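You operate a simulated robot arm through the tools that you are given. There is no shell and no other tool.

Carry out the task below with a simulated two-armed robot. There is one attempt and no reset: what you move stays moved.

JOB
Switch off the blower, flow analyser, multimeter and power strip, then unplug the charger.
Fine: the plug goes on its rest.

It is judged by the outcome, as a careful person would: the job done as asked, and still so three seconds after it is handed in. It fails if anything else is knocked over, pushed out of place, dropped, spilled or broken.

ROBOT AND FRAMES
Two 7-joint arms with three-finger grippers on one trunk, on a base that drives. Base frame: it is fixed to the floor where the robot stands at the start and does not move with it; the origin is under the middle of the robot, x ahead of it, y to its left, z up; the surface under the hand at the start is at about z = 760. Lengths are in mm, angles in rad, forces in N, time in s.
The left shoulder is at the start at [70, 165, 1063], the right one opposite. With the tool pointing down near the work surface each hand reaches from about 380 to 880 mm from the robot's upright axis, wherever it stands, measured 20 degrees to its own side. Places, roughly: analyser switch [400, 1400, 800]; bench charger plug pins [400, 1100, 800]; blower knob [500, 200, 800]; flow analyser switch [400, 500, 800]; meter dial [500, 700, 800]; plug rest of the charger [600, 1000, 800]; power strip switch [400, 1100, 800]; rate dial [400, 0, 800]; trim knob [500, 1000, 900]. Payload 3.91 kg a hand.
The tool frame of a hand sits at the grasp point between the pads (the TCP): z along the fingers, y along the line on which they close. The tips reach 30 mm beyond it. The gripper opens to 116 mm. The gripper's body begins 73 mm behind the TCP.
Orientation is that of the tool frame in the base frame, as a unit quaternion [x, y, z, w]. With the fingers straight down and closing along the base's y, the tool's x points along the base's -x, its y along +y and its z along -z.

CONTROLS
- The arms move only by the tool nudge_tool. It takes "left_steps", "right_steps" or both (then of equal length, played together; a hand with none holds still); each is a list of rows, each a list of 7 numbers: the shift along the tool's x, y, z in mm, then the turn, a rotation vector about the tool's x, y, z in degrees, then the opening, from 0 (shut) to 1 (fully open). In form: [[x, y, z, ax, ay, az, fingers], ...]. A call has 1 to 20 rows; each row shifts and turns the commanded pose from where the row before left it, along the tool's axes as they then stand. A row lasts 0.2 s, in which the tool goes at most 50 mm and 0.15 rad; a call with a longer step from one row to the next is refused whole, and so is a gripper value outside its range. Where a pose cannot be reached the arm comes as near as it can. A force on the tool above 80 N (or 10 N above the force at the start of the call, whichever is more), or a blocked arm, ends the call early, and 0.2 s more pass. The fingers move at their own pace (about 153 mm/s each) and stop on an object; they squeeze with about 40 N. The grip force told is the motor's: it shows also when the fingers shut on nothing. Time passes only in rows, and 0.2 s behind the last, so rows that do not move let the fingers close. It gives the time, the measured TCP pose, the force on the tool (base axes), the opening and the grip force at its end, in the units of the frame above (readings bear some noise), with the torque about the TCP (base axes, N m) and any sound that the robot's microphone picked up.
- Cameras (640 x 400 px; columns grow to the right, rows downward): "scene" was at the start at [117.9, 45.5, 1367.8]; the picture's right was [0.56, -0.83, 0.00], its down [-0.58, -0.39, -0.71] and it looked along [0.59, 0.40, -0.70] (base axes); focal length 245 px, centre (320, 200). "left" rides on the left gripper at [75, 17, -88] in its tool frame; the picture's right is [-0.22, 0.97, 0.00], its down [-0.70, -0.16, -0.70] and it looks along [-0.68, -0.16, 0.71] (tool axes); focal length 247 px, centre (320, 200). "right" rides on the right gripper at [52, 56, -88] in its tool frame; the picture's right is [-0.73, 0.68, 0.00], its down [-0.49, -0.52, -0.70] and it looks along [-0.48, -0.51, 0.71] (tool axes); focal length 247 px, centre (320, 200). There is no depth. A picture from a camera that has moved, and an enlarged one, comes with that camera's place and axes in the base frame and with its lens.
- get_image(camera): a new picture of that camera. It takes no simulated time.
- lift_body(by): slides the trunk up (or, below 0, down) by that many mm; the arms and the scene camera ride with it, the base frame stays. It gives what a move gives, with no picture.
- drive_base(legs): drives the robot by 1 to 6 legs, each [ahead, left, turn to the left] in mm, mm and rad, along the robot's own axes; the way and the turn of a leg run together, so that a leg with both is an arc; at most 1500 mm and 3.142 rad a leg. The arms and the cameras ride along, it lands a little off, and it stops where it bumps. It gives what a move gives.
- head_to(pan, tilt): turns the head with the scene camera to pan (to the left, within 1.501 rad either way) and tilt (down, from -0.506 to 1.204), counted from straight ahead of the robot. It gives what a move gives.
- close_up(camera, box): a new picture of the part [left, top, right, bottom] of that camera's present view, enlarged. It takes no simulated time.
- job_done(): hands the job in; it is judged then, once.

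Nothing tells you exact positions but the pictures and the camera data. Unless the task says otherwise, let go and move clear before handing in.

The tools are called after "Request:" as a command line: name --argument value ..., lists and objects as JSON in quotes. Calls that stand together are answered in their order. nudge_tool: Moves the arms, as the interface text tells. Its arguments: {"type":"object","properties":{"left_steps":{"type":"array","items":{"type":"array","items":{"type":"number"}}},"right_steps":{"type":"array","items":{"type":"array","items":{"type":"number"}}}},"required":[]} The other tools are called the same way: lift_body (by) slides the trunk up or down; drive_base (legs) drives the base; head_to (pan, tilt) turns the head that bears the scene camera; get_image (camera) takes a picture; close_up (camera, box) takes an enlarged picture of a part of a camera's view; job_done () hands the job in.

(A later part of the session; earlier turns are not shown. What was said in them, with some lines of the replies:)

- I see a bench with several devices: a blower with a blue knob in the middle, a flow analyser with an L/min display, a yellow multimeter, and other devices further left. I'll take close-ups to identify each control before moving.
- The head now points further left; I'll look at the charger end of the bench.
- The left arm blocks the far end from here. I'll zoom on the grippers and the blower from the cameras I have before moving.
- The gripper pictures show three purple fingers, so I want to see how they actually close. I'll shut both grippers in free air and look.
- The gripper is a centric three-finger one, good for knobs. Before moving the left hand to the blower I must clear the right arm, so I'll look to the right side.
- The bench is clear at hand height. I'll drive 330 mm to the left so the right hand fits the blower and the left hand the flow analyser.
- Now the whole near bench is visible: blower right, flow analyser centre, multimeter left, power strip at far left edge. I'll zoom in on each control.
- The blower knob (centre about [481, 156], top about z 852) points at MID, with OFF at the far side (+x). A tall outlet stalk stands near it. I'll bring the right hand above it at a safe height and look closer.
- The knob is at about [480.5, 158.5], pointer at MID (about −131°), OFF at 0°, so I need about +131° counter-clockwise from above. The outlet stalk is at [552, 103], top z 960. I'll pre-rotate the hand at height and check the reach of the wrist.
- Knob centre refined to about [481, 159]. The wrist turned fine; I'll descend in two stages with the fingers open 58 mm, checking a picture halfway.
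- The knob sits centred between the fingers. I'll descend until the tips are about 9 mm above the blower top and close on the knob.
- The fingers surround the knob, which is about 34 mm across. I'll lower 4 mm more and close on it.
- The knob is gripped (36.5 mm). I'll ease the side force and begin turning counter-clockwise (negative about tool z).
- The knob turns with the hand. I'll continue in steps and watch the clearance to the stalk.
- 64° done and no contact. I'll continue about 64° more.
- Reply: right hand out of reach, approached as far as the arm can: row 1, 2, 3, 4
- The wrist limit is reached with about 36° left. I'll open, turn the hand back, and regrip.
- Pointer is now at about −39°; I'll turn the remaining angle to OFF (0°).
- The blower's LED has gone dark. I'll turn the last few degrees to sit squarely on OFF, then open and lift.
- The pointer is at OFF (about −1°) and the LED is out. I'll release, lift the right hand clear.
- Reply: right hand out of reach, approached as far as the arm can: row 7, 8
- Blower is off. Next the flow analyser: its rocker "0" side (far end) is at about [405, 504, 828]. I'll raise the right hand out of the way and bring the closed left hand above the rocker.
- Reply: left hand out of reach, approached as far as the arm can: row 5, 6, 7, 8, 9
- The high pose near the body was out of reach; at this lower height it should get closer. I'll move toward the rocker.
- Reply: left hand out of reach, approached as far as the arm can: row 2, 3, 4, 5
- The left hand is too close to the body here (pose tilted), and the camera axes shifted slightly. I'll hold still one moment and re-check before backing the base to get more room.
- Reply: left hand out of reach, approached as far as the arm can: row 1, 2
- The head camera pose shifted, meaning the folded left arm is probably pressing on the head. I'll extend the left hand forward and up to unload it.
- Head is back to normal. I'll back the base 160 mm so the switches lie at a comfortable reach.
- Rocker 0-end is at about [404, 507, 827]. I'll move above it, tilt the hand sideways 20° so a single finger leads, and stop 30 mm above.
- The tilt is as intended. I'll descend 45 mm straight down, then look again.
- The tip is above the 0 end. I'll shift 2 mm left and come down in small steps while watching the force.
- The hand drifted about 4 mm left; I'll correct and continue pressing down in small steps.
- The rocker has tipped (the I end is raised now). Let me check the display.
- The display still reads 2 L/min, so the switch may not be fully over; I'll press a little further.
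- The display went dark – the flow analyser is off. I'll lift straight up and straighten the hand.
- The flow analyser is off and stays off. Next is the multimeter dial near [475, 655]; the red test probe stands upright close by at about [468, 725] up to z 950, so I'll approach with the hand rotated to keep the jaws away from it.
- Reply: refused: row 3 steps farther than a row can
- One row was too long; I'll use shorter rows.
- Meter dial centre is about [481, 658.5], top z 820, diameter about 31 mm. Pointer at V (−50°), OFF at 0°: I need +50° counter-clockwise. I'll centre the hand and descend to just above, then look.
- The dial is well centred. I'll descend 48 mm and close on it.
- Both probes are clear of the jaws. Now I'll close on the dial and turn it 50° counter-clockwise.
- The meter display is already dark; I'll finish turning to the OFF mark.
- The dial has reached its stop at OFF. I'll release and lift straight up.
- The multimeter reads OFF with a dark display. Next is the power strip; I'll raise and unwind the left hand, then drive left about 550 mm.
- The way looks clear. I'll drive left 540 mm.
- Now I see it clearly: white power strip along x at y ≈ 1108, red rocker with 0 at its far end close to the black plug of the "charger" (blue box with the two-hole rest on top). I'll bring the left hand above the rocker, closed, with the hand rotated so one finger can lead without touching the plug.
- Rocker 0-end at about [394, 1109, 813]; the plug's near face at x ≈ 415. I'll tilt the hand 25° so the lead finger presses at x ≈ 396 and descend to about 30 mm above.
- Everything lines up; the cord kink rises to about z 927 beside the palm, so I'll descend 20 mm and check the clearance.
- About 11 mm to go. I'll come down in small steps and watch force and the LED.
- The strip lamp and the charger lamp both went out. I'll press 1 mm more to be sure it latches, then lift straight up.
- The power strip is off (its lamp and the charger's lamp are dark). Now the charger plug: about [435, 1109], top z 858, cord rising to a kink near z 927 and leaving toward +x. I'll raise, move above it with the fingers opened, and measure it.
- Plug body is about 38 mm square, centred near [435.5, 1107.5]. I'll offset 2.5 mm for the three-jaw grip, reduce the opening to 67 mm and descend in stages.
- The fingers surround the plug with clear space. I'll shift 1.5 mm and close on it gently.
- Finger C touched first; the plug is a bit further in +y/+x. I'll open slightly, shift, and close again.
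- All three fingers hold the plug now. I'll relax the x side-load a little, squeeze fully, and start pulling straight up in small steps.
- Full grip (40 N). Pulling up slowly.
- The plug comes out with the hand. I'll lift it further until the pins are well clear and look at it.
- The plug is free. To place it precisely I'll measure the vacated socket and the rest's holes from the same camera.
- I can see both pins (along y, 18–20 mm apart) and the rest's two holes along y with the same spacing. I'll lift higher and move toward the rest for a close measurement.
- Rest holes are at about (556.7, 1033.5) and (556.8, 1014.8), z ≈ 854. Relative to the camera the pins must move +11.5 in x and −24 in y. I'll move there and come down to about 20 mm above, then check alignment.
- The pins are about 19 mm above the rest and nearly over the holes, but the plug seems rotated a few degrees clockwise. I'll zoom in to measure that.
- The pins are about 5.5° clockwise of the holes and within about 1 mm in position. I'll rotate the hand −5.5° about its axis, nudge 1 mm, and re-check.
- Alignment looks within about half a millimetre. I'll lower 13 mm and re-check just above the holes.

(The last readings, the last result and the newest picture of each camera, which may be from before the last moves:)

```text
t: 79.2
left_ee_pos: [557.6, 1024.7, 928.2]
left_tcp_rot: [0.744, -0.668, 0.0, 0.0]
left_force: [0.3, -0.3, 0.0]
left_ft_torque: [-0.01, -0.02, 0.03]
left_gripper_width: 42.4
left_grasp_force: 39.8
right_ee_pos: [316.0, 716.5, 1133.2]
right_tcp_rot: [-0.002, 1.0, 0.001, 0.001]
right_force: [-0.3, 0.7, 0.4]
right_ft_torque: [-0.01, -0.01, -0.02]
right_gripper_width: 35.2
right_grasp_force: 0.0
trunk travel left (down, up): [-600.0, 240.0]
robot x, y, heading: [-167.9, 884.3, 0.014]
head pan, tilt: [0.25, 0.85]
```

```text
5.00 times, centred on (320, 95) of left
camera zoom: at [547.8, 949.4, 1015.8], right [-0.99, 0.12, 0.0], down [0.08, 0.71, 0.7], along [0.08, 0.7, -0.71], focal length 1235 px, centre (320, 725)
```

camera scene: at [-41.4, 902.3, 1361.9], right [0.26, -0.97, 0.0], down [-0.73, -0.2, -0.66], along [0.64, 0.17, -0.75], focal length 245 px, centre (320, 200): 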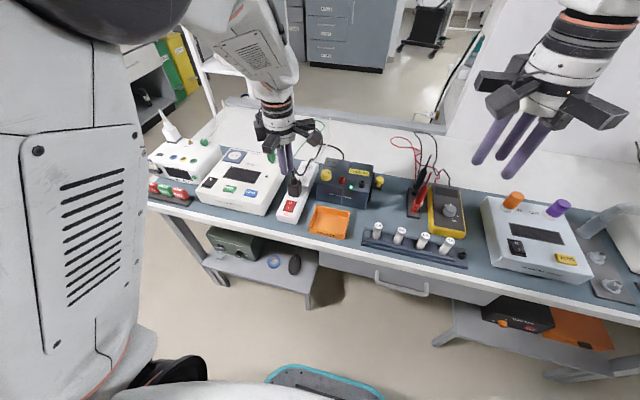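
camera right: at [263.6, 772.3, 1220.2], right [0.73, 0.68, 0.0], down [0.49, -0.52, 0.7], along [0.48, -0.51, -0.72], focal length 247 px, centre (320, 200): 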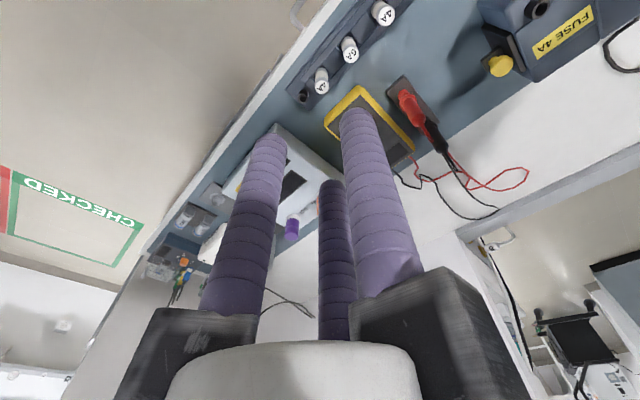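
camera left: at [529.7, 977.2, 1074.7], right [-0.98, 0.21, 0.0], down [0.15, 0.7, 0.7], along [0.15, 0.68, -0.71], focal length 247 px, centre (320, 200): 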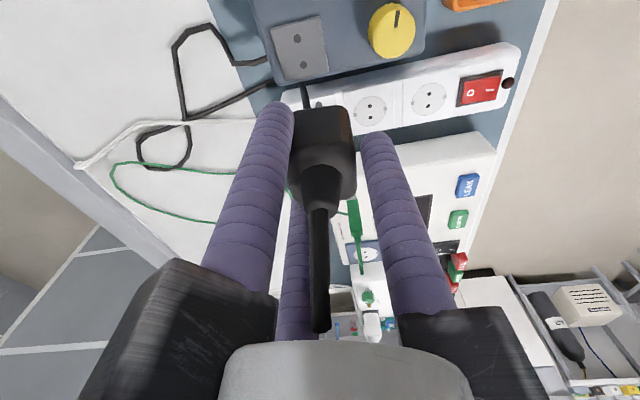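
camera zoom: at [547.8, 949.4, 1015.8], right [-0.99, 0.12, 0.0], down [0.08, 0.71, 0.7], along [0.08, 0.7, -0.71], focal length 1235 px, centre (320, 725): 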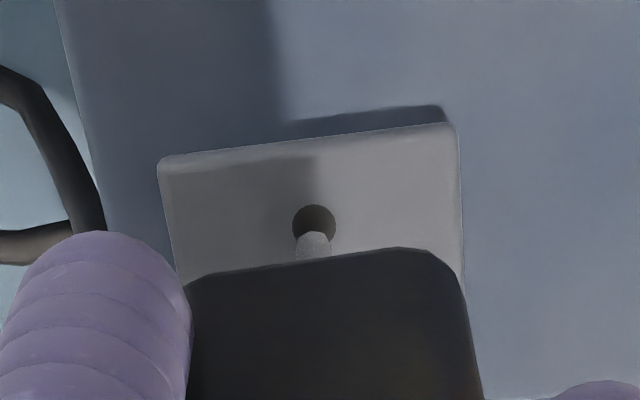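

Close to the holes and well aligned. Lowering 3 mm more and checking again.

Request:
nudge_tool --left_steps '[[0, 0, 1.5, 0, 0, 0, 0], [0, 0, 1.5, 0, 0, 0, 0], [0, 0, 0, 0, 0, 0, 0]]'

Request:
close_up --camera "scene" --box '[328, 150, 348, 166]'

Request:
close_up --camera "left" --box '[290, 65, 350, 125]'

```text
t: 80.0
left_ee_pos: [557.9, 1026.1, 924.3]
left_tcp_rot: [0.745, -0.667, 0.0, 0.0]
left_force: [0.5, -0.1, -1.3]
left_ft_torque: [0.02, 0.04, 0.02]
left_gripper_width: 42.5
left_grasp_force: 39.6
right_ee_pos: [316.0, 714.9, 1131.7]
right_tcp_rot: [-0.002, 1.0, 0.002, 0.001]
right_force: [0.1, 0.7, -0.3]
right_ft_torque: [-0.04, 0.01, 0.0]
right_gripper_width: 34.4
right_grasp_force: 0.0
trunk travel left (down, up): [-600.0, 240.0]
robot x, y, heading: [-171.2, 877.7, 0.013]
head pan, tilt: [0.25, 0.85]
```

```text
16.00 times, centred on (338, 158) of scene
camera zoom: at [-41.3, 902.3, 1361.9], right [0.26, -0.97, 0.0], down [-0.73, -0.2, -0.66], along [0.64, 0.17, -0.75], focal length 3915 px, centre (32, 872)
```

zoom: 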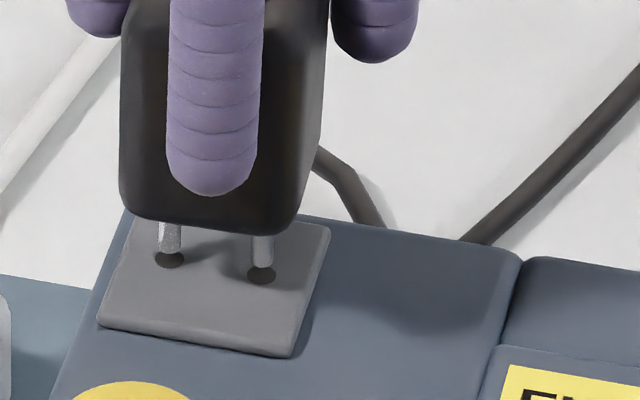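

```text
6.67 times, centred on (320, 95) of left
camera zoom: at [547.8, 949.5, 1012.4], right [-0.99, 0.12, 0.0], down [0.08, 0.71, 0.7], along [0.08, 0.7, -0.71], focal length 1646 px, centre (320, 900)
```

zoom: 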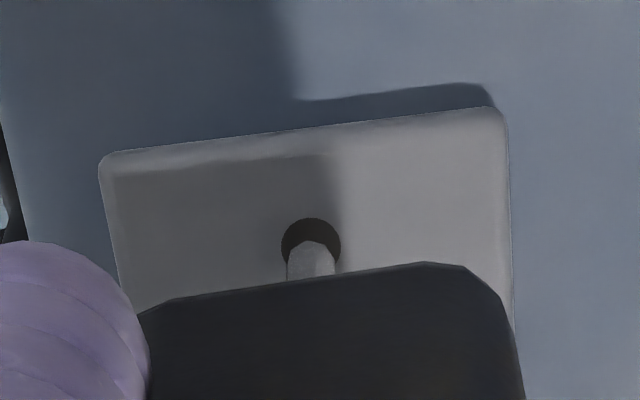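

The pins are entering the holes. I'll lower slowly watching the force.

Request:
nudge_tool --left_steps '[[0.3, 0, 1.5, 0, 0, 0, 0], [0, 0, 1.5, 0, 0, 0, 0], [0, 0, 1.5, 0, 0, 0, 0], [0, 0, 1.5, 0, 0, 0, 0]]'

Request:
close_up --camera "scene" --box '[328, 150, 348, 166]'

Request:
close_up --camera "left" --box '[290, 65, 350, 125]'

```text
t: 81.0
left_ee_pos: [558.0, 1025.8, 918.2]
left_tcp_rot: [0.744, -0.668, 0.0, 0.0]
left_force: [-0.4, 1.1, -0.9]
left_ft_torque: [-0.02, 0.0, 0.0]
left_gripper_width: 42.6
left_grasp_force: 40.4
right_ee_pos: [316.5, 716.3, 1133.0]
right_tcp_rot: [-0.001, 1.0, 0.002, 0.0]
right_force: [0.0, 0.2, 0.0]
right_ft_torque: [0.02, -0.06, 0.0]
right_gripper_width: 34.7
right_grasp_force: 0.0
trunk travel left (down, up): [-600.0, 240.0]
robot x, y, heading: [-167.9, 885.0, 0.016]
head pan, tilt: [0.25, 0.85]
```

```text
16.00 times, centred on (338, 158) of scene
camera zoom: at [-41.2, 902.3, 1361.9], right [0.26, -0.97, 0.0], down [-0.73, -0.2, -0.66], along [0.64, 0.17, -0.75], focal length 3915 px, centre (32, 872)
```

zoom: 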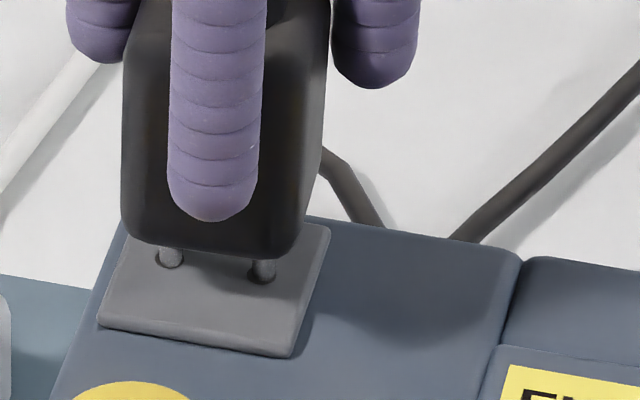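

```text
6.67 times, centred on (320, 95) of left
camera zoom: at [548.2, 949.2, 1006.1], right [-0.99, 0.12, 0.0], down [0.08, 0.71, 0.7], along [0.08, 0.7, -0.71], focal length 1646 px, centre (320, 900)
```

zoom: 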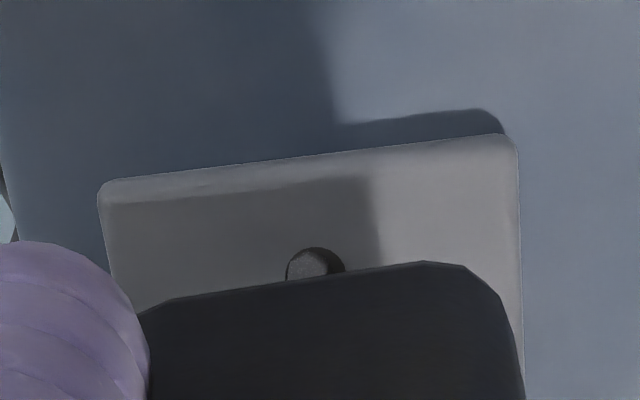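

The pins are in the holes with no resistance. Continuing down slowly.

Request:
nudge_tool --left_steps '[[0, 0.4, 2, 0, 0, 0, 0], [0, 0, 2, 0, 0, 0, 0], [0, 0, 2, 0, 0, 0, 0], [0, 0, 2, 0, 0, 0, 0]]'

Request:
close_up --camera "scene" --box '[325, 145, 353, 167]'

```text
t: 82.0
left_ee_pos: [556.1, 1024.0, 911.3]
left_tcp_rot: [0.745, -0.667, 0.0, 0.0]
left_force: [-0.5, 0.5, -0.5]
left_ft_torque: [0.0, -0.03, -0.02]
left_gripper_width: 42.5
left_grasp_force: 39.6
right_ee_pos: [315.6, 716.3, 1131.8]
right_tcp_rot: [-0.002, 1.0, 0.001, 0.001]
right_force: [-0.1, 0.3, 0.7]
right_ft_torque: [0.0, -0.01, 0.0]
right_gripper_width: 34.9
right_grasp_force: 0.0
trunk travel left (down, up): [-600.0, 240.0]
robot x, y, heading: [-168.4, 881.0, 0.014]
head pan, tilt: [0.25, 0.85]
```

```text
16.00 times, centred on (339, 156) of scene
camera zoom: at [-41.2, 902.3, 1361.9], right [0.26, -0.97, 0.0], down [-0.73, -0.2, -0.66], along [0.64, 0.17, -0.75], focal length 3915 px, centre (16, 904)
```

zoom: 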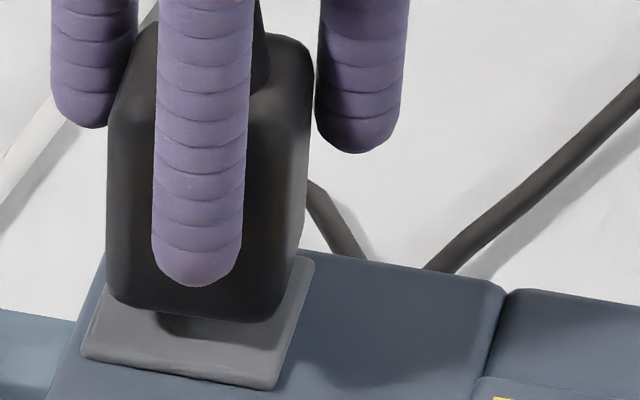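

Request:
nudge_tool --left_steps '[[0, 0, 1.5, 0, 0, 0, 0], [0, 0, 1.5, 0, 0, 0, 0], [0, 0, 1.5, 0, 0, 0, 0]]'

Request:
close_up --camera "scene" --box '[325, 145, 353, 167]'

Request:
close_up --camera "left" --box '[270, 55, 370, 135]'

```text
t: 82.8
left_ee_pos: [557.0, 1024.4, 905.9]
left_tcp_rot: [0.745, -0.667, 0.001, 0.0]
left_force: [-0.4, 0.4, -0.3]
left_ft_torque: [0.0, 0.05, 0.01]
left_gripper_width: 43.0
left_grasp_force: 39.9
right_ee_pos: [315.9, 714.9, 1133.1]
right_tcp_rot: [-0.001, 1.0, 0.001, 0.001]
right_force: [-0.2, 0.5, 0.1]
right_ft_torque: [0.0, -0.01, 0.0]
right_gripper_width: 35.1
right_grasp_force: 0.0
trunk travel left (down, up): [-600.0, 240.0]
robot x, y, heading: [-165.2, 877.6, 0.015]
head pan, tilt: [0.25, 0.85]
```

```text
16.00 times, centred on (339, 156) of scene
camera zoom: at [-41.5, 902.3, 1361.9], right [0.26, -0.97, 0.0], down [-0.73, -0.2, -0.66], along [0.64, 0.17, -0.75], focal length 3915 px, centre (16, 904)
```

zoom: 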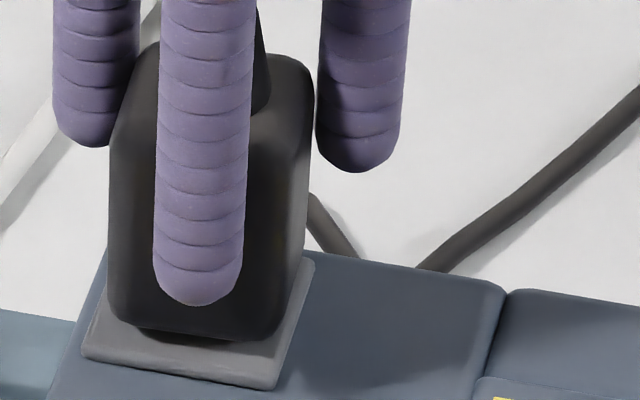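

```text
5.00 times, centred on (320, 95) of left
camera zoom: at [547.4, 948.5, 994.3], right [-0.99, 0.12, 0.0], down [0.08, 0.71, 0.7], along [0.08, 0.7, -0.71], focal length 1235 px, centre (320, 725)
```

zoom: 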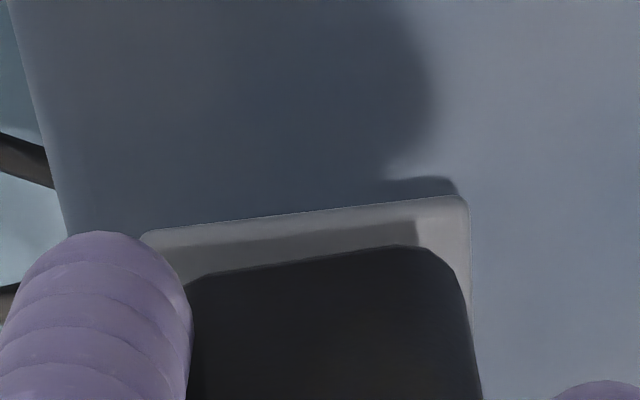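

Request:
nudge_tool --left_steps '[[0, 0, 1.2, 0, 0, 0, 0], [0, 0, 1.2, 0, 0, 0, 0], [0, 0, 1.2, 0, 0, 0, 0]]'

Request:
close_up --camera "scene" --box '[325, 145, 353, 167]'

```text
t: 83.6
left_ee_pos: [557.1, 1025.1, 903.4]
left_tcp_rot: [0.745, -0.668, 0.001, -0.002]
left_force: [1.5, 1.9, 7.4]
left_ft_torque: [-0.1, 0.07, -0.91]
left_gripper_width: 42.8
left_grasp_force: 40.0
right_ee_pos: [314.7, 715.4, 1132.7]
right_tcp_rot: [-0.002, 1.0, 0.001, 0.0]
right_force: [-0.1, -0.3, -0.3]
right_ft_torque: [0.01, 0.04, -0.04]
right_gripper_width: 35.0
right_grasp_force: 0.1
trunk travel left (down, up): [-600.0, 240.0]
robot x, y, heading: [-171.0, 879.8, 0.016]
head pan, tilt: [0.25, 0.85]
```

```text
16.00 times, centred on (339, 156) of scene
camera zoom: at [-42.0, 902.3, 1362.1], right [0.26, -0.97, 0.0], down [-0.73, -0.2, -0.66], along [0.64, 0.17, -0.75], focal length 3915 px, centre (16, 904)
```

zoom: 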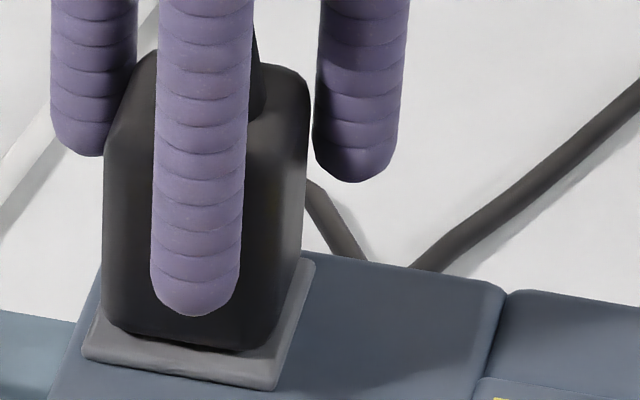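

The plug has reached the rest (7 N upward). I'll press 1 mm more to make sure it is seated, then open the fingers.

Request:
nudge_tool --left_steps '[[0, 0, 0.8, 0, 0, 0, 0], [0, 0, 0, 0, 0, 0, 0]]'

Request:
get_image --camera "left"

Request:
close_up --camera "scene" --box '[300, 120, 380, 190]'

```text
t: 84.2
left_ee_pos: [557.6, 1024.5, 904.5]
left_tcp_rot: [0.744, -0.668, 0.002, -0.001]
left_force: [3.1, 1.0, 14.8]
left_ft_torque: [0.05, 0.11, -0.57]
left_gripper_width: 43.0
left_grasp_force: 39.7
right_ee_pos: [313.1, 715.3, 1132.3]
right_tcp_rot: [-0.001, 1.0, 0.0, 0.001]
right_force: [-0.1, -0.2, 0.3]
right_ft_torque: [0.02, -0.01, -0.02]
right_gripper_width: 34.6
right_grasp_force: 0.1
trunk travel left (down, up): [-600.0, 240.0]
robot x, y, heading: [-169.0, 885.2, 0.011]
head pan, tilt: [0.25, 0.85]
```

```text
taken
camera left: at [547.4, 949.0, 991.5], right [-0.99, 0.12, 0.0], down [0.08, 0.71, 0.7], along [0.08, 0.7, -0.71], focal length 247 px, centre (320, 200)
```

left: 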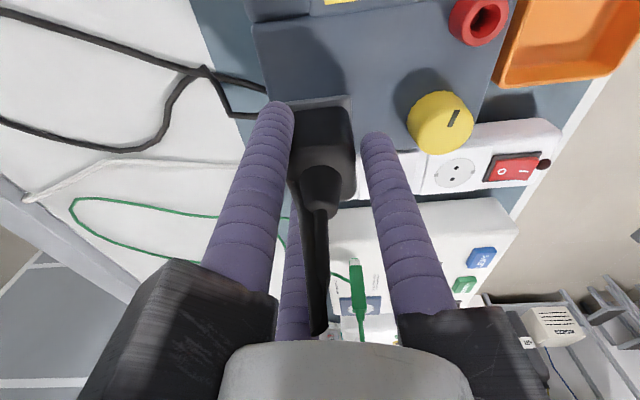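

```text
5.71 times, centred on (340, 155) of scene
camera zoom: at [-43.0, 902.0, 1362.2], right [0.26, -0.97, 0.0], down [-0.72, -0.2, -0.66], along [0.64, 0.17, -0.75], focal length 1398 px, centre (206, 457)
```

zoom: 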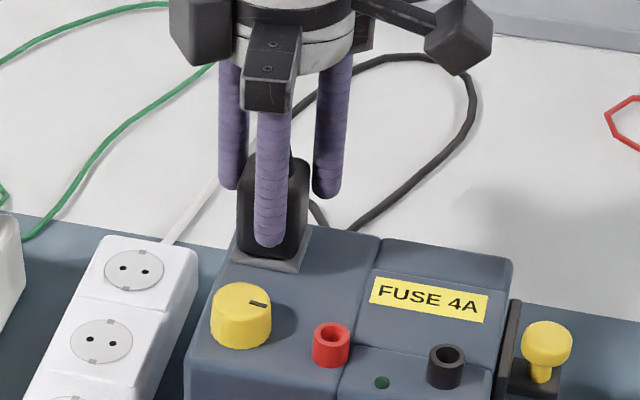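

The plug is fully seated on its rest. Releasing gently.

Request:
nudge_tool --left_steps '[[0, 0, -0.8, 0, 0, 0, 0.38], [0, 0, 0, 0, 0, 0, 0.44], [0, 0, 0, 0, 0, 0, 0.5], [0, 0, 0, 0, 0, 0, 0.5]]'

Request:
get_image --camera "left"

Request:
close_up --camera "scene" --box '[300, 120, 380, 190]'

```text
t: 85.2
left_ee_pos: [557.2, 1024.5, 902.5]
left_tcp_rot: [0.745, -0.667, 0.0, 0.0]
left_force: [0.3, 0.5, -0.1]
left_ft_torque: [0.0, -0.02, 0.04]
left_gripper_width: 58.0
left_grasp_force: 0.0
right_ee_pos: [315.6, 715.3, 1131.8]
right_tcp_rot: [-0.002, 1.0, 0.001, 0.0]
right_force: [0.3, -0.5, 0.1]
right_ft_torque: [-0.01, -0.01, 0.02]
right_gripper_width: 34.7
right_grasp_force: 0.0
trunk travel left (down, up): [-600.0, 240.0]
robot x, y, heading: [-169.5, 883.9, 0.013]
head pan, tilt: [0.25, 0.85]
```

```text
taken
camera left: at [547.5, 949.3, 989.7], right [-0.99, 0.12, 0.0], down [0.08, 0.71, 0.7], along [0.08, 0.7, -0.71], focal length 247 px, centre (320, 200)
```

left: 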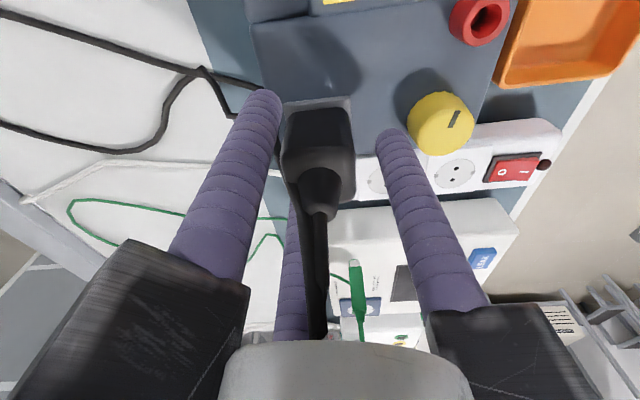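

```text
5.71 times, centred on (340, 155) of scene
camera zoom: at [-41.6, 902.3, 1361.9], right [0.26, -0.97, 0.0], down [-0.73, -0.2, -0.66], along [0.64, 0.17, -0.75], focal length 1398 px, centre (206, 457)
```

zoom: 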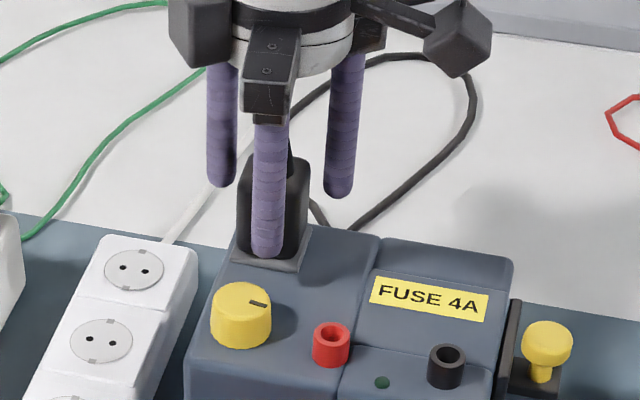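

The plug stands on the rest by itself. I'll lift the hand straight up.

Request:
nudge_tool --left_steps '[[0, 0, -8, 0, 0, 0, 0.52], [0, 0, -15, 0, 0, 0, 0.52], [0, 0, -20, 0, 0, 0, 0.52], [0, 0, -30, 0, 0, 0, 0.52], [0, 0, -30, 0, 0, 0, 0.52]]'

Request:
get_image --camera "left"

Request:
close_up --camera "scene" --box '[260, 100, 400, 220]'

```text
t: 86.4
left_ee_pos: [556.5, 1024.8, 1006.0]
left_tcp_rot: [0.745, -0.667, 0.0, 0.0]
left_force: [-0.5, 0.6, -0.6]
left_ft_torque: [-0.01, 0.02, -0.01]
left_gripper_width: 60.4
left_grasp_force: 0.0
right_ee_pos: [314.6, 715.8, 1133.0]
right_tcp_rot: [-0.003, 1.0, 0.001, 0.001]
right_force: [-0.7, -0.6, -0.2]
right_ft_torque: [-0.01, 0.01, 0.02]
right_gripper_width: 34.9
right_grasp_force: 0.1
trunk travel left (down, up): [-600.0, 240.0]
robot x, y, heading: [-169.3, 880.4, 0.013]
head pan, tilt: [0.25, 0.85]
```

```text
taken
camera left: at [547.1, 949.2, 1093.7], right [-0.99, 0.12, 0.0], down [0.08, 0.71, 0.7], along [0.08, 0.7, -0.71], focal length 247 px, centre (320, 200)
```

left: 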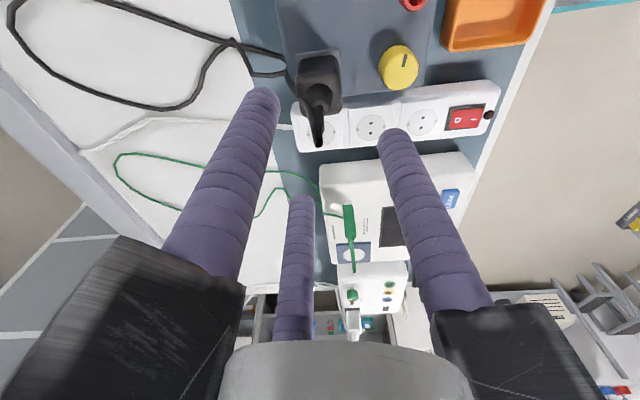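

```text
3.33 times, centred on (330, 160) of scene
camera zoom: at [-41.9, 902.2, 1361.9], right [0.26, -0.97, 0.0], down [-0.73, -0.2, -0.66], along [0.64, 0.17, -0.75], focal length 816 px, centre (287, 333)
```

zoom: 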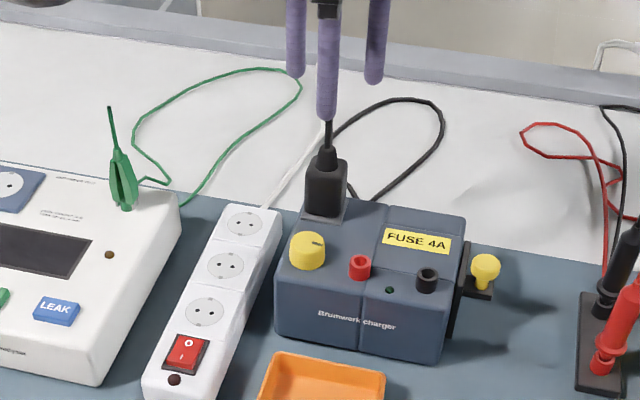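

The plug sits on the rest. I'll move the left hand higher and away, then verify everything on the bench.

Request:
nudge_tool --left_steps '[[0, 0, -40, 0, 0, 0, 0.5], [0, 0, -40, 0, 0, 0, 0.5], [-25, 20, 0, 0, 0, 0, 0.5], [-25, 20, 0, 0, 0, 0, 0.5], [-25, 20, 0, 0, 0, 0, 0.5], [-25, 20, 0, 0, 0, 0, 0.5], [0, 0, 0, 0, 0, 0, 0.5]]'

Request:
close_up --camera "scene" --box '[280, 130, 390, 230]'

Request:
get_image --camera "scene"

Request:
close_up --camera "scene" --box '[390, 140, 640, 310]'

```text
t: 88.0
left_ee_pos: [467.2, 1114.9, 1083.5]
left_tcp_rot: [0.745, -0.667, 0.0, -0.001]
left_force: [-0.5, -0.3, -0.7]
left_ft_torque: [0.0, 0.04, 0.02]
left_gripper_width: 57.9
left_grasp_force: 0.0
right_ee_pos: [316.5, 714.7, 1131.9]
right_tcp_rot: [-0.002, 1.0, 0.001, 0.0]
right_force: [0.0, -0.3, -0.3]
right_ft_torque: [-0.01, 0.02, 0.0]
right_gripper_width: 34.8
right_grasp_force: 0.0
trunk travel left (down, up): [-600.0, 240.0]
robot x, y, heading: [-167.9, 883.1, 0.011]
head pan, tilt: [0.25, 0.85]
```

```text
4.00 times, centred on (335, 180) of scene
camera zoom: at [-40.5, 901.8, 1361.8], right [0.26, -0.97, 0.0], down [-0.73, -0.2, -0.66], along [0.64, 0.17, -0.75], focal length 979 px, centre (260, 280)
```

zoom: 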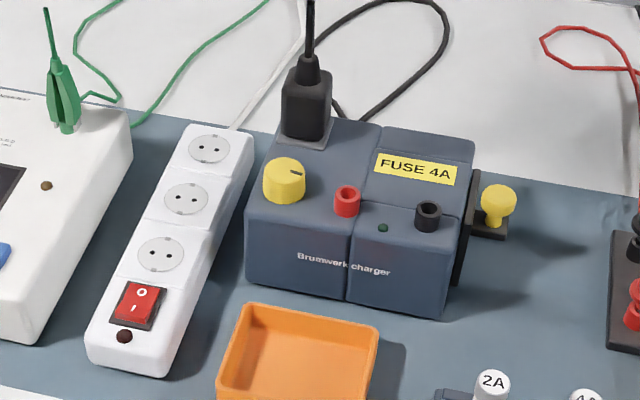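

```text
taken
camera scene: at [-40.5, 901.8, 1361.8], right [0.26, -0.97, 0.0], down [-0.73, -0.2, -0.66], along [0.64, 0.17, -0.75], focal length 245 px, centre (320, 200)
```

scene: 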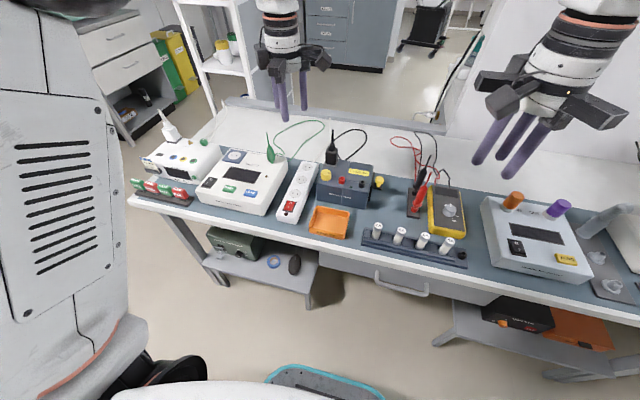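

```text
2.35 times, centred on (515, 225) of scene
camera zoom: at [-40.5, 901.8, 1361.8], right [0.26, -0.97, 0.0], down [-0.73, -0.2, -0.66], along [0.64, 0.17, -0.75], focal length 576 px, centre (-139, 141)
```

zoom: 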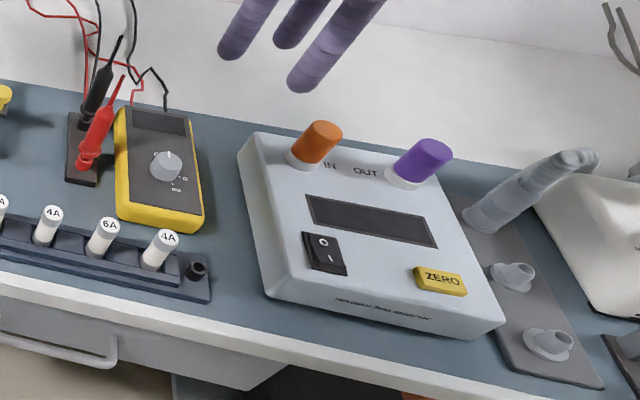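

The strip, charger, meter and flow analyser all look right. One last check of the blower.

Request:
head_to --pan -0.6 --tilt 0.6

Request:
get_image --camera "scene"

```text
t: 89.2
left_ee_pos: [466.7, 1115.3, 1084.6]
left_tcp_rot: [0.745, -0.667, 0.0, 0.0]
left_force: [0.3, -1.2, -0.8]
left_ft_torque: [0.01, 0.02, 0.02]
left_gripper_width: 57.7
left_grasp_force: 0.1
right_ee_pos: [315.5, 715.1, 1133.2]
right_tcp_rot: [-0.002, 1.0, 0.001, 0.001]
right_force: [0.7, 0.0, 0.0]
right_ft_torque: [0.02, 0.01, -0.02]
right_gripper_width: 34.9
right_grasp_force: 0.0
trunk travel left (down, up): [-600.0, 240.0]
robot x, y, heading: [-164.4, 882.6, 0.011]
head pan, tilt: [-0.6, 0.6]
```

```text
taken
camera scene: at [-43.3, 833.1, 1382.8], right [-0.55, -0.83, 0.0], down [-0.47, 0.31, -0.82], along [0.69, -0.46, -0.57], focal length 245 px, centre (320, 200)
```

scene: 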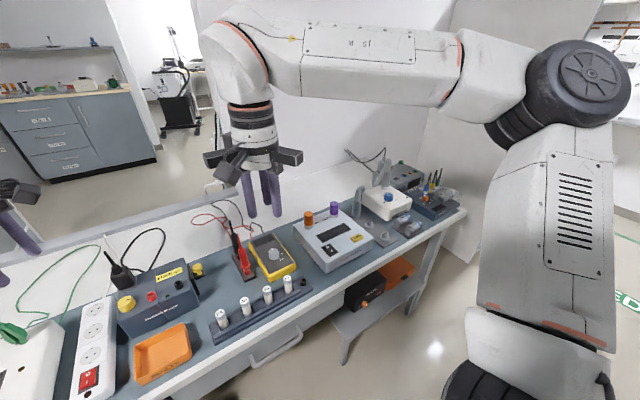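

Request:
close_up --camera "scene" --box '[340, 150, 460, 250]'

Request:
close_up --camera "scene" --box '[60, 220, 300, 380]'

```text
4.00 times, centred on (400, 200) of scene
camera zoom: at [-43.3, 833.1, 1382.8], right [-0.55, -0.83, 0.0], down [-0.47, 0.31, -0.82], along [0.69, -0.46, -0.57], focal length 979 px, centre (0, 200)
```

zoom: 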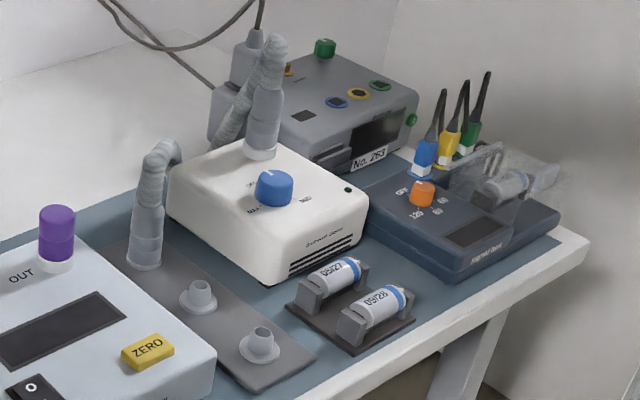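

```text
2.50 times, centred on (180, 300) of scene
camera zoom: at [-43.3, 833.1, 1382.8], right [-0.55, -0.83, 0.0], down [-0.47, 0.31, -0.82], along [0.69, -0.46, -0.57], focal length 612 px, centre (670, -50)
```

zoom: 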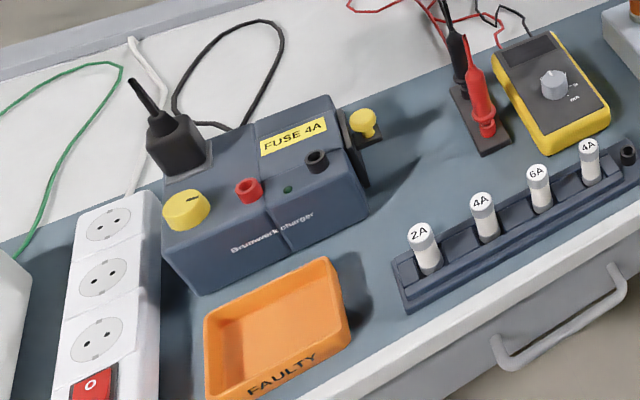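

Everything checks out. The blower is on OFF with its lamp dark, the flow analyser and multimeter displays are dark, the power strip lamp is out, and the charger's plug is seated on its rest. Both hands are empty and clear and nothing was disturbed, so I'm handing the job in.

Request:
job_done

```text
The job is handed in.
```

The blower, flow analyser, multimeter and power strip are switched off, the charger is unplugged, and I've handed the job in.

- **Blower:** its knob is on OFF and its lamp is dark.
- **Flow analyser:** its switch is pressed to 0 and its display is dark.
- **Multimeter:** its dial is on OFF and its display is dark.
- **Power strip:** its red switch is pressed to 0 and its lamp is out. The charger's lamp went out with it.
- **Charger:** after the strip was off, I pulled the plug and set it on its rest on top of the charger, pins in the two holes.

Both hands were empty and clear when I handed in. In the final pictures nothing else on the bench had been knocked over or moved. At one point, while reaching for the flow analyser, the folded left arm seemed to press on the head and shift the camera slightly. I moved the arm away and the camera returned to normal.
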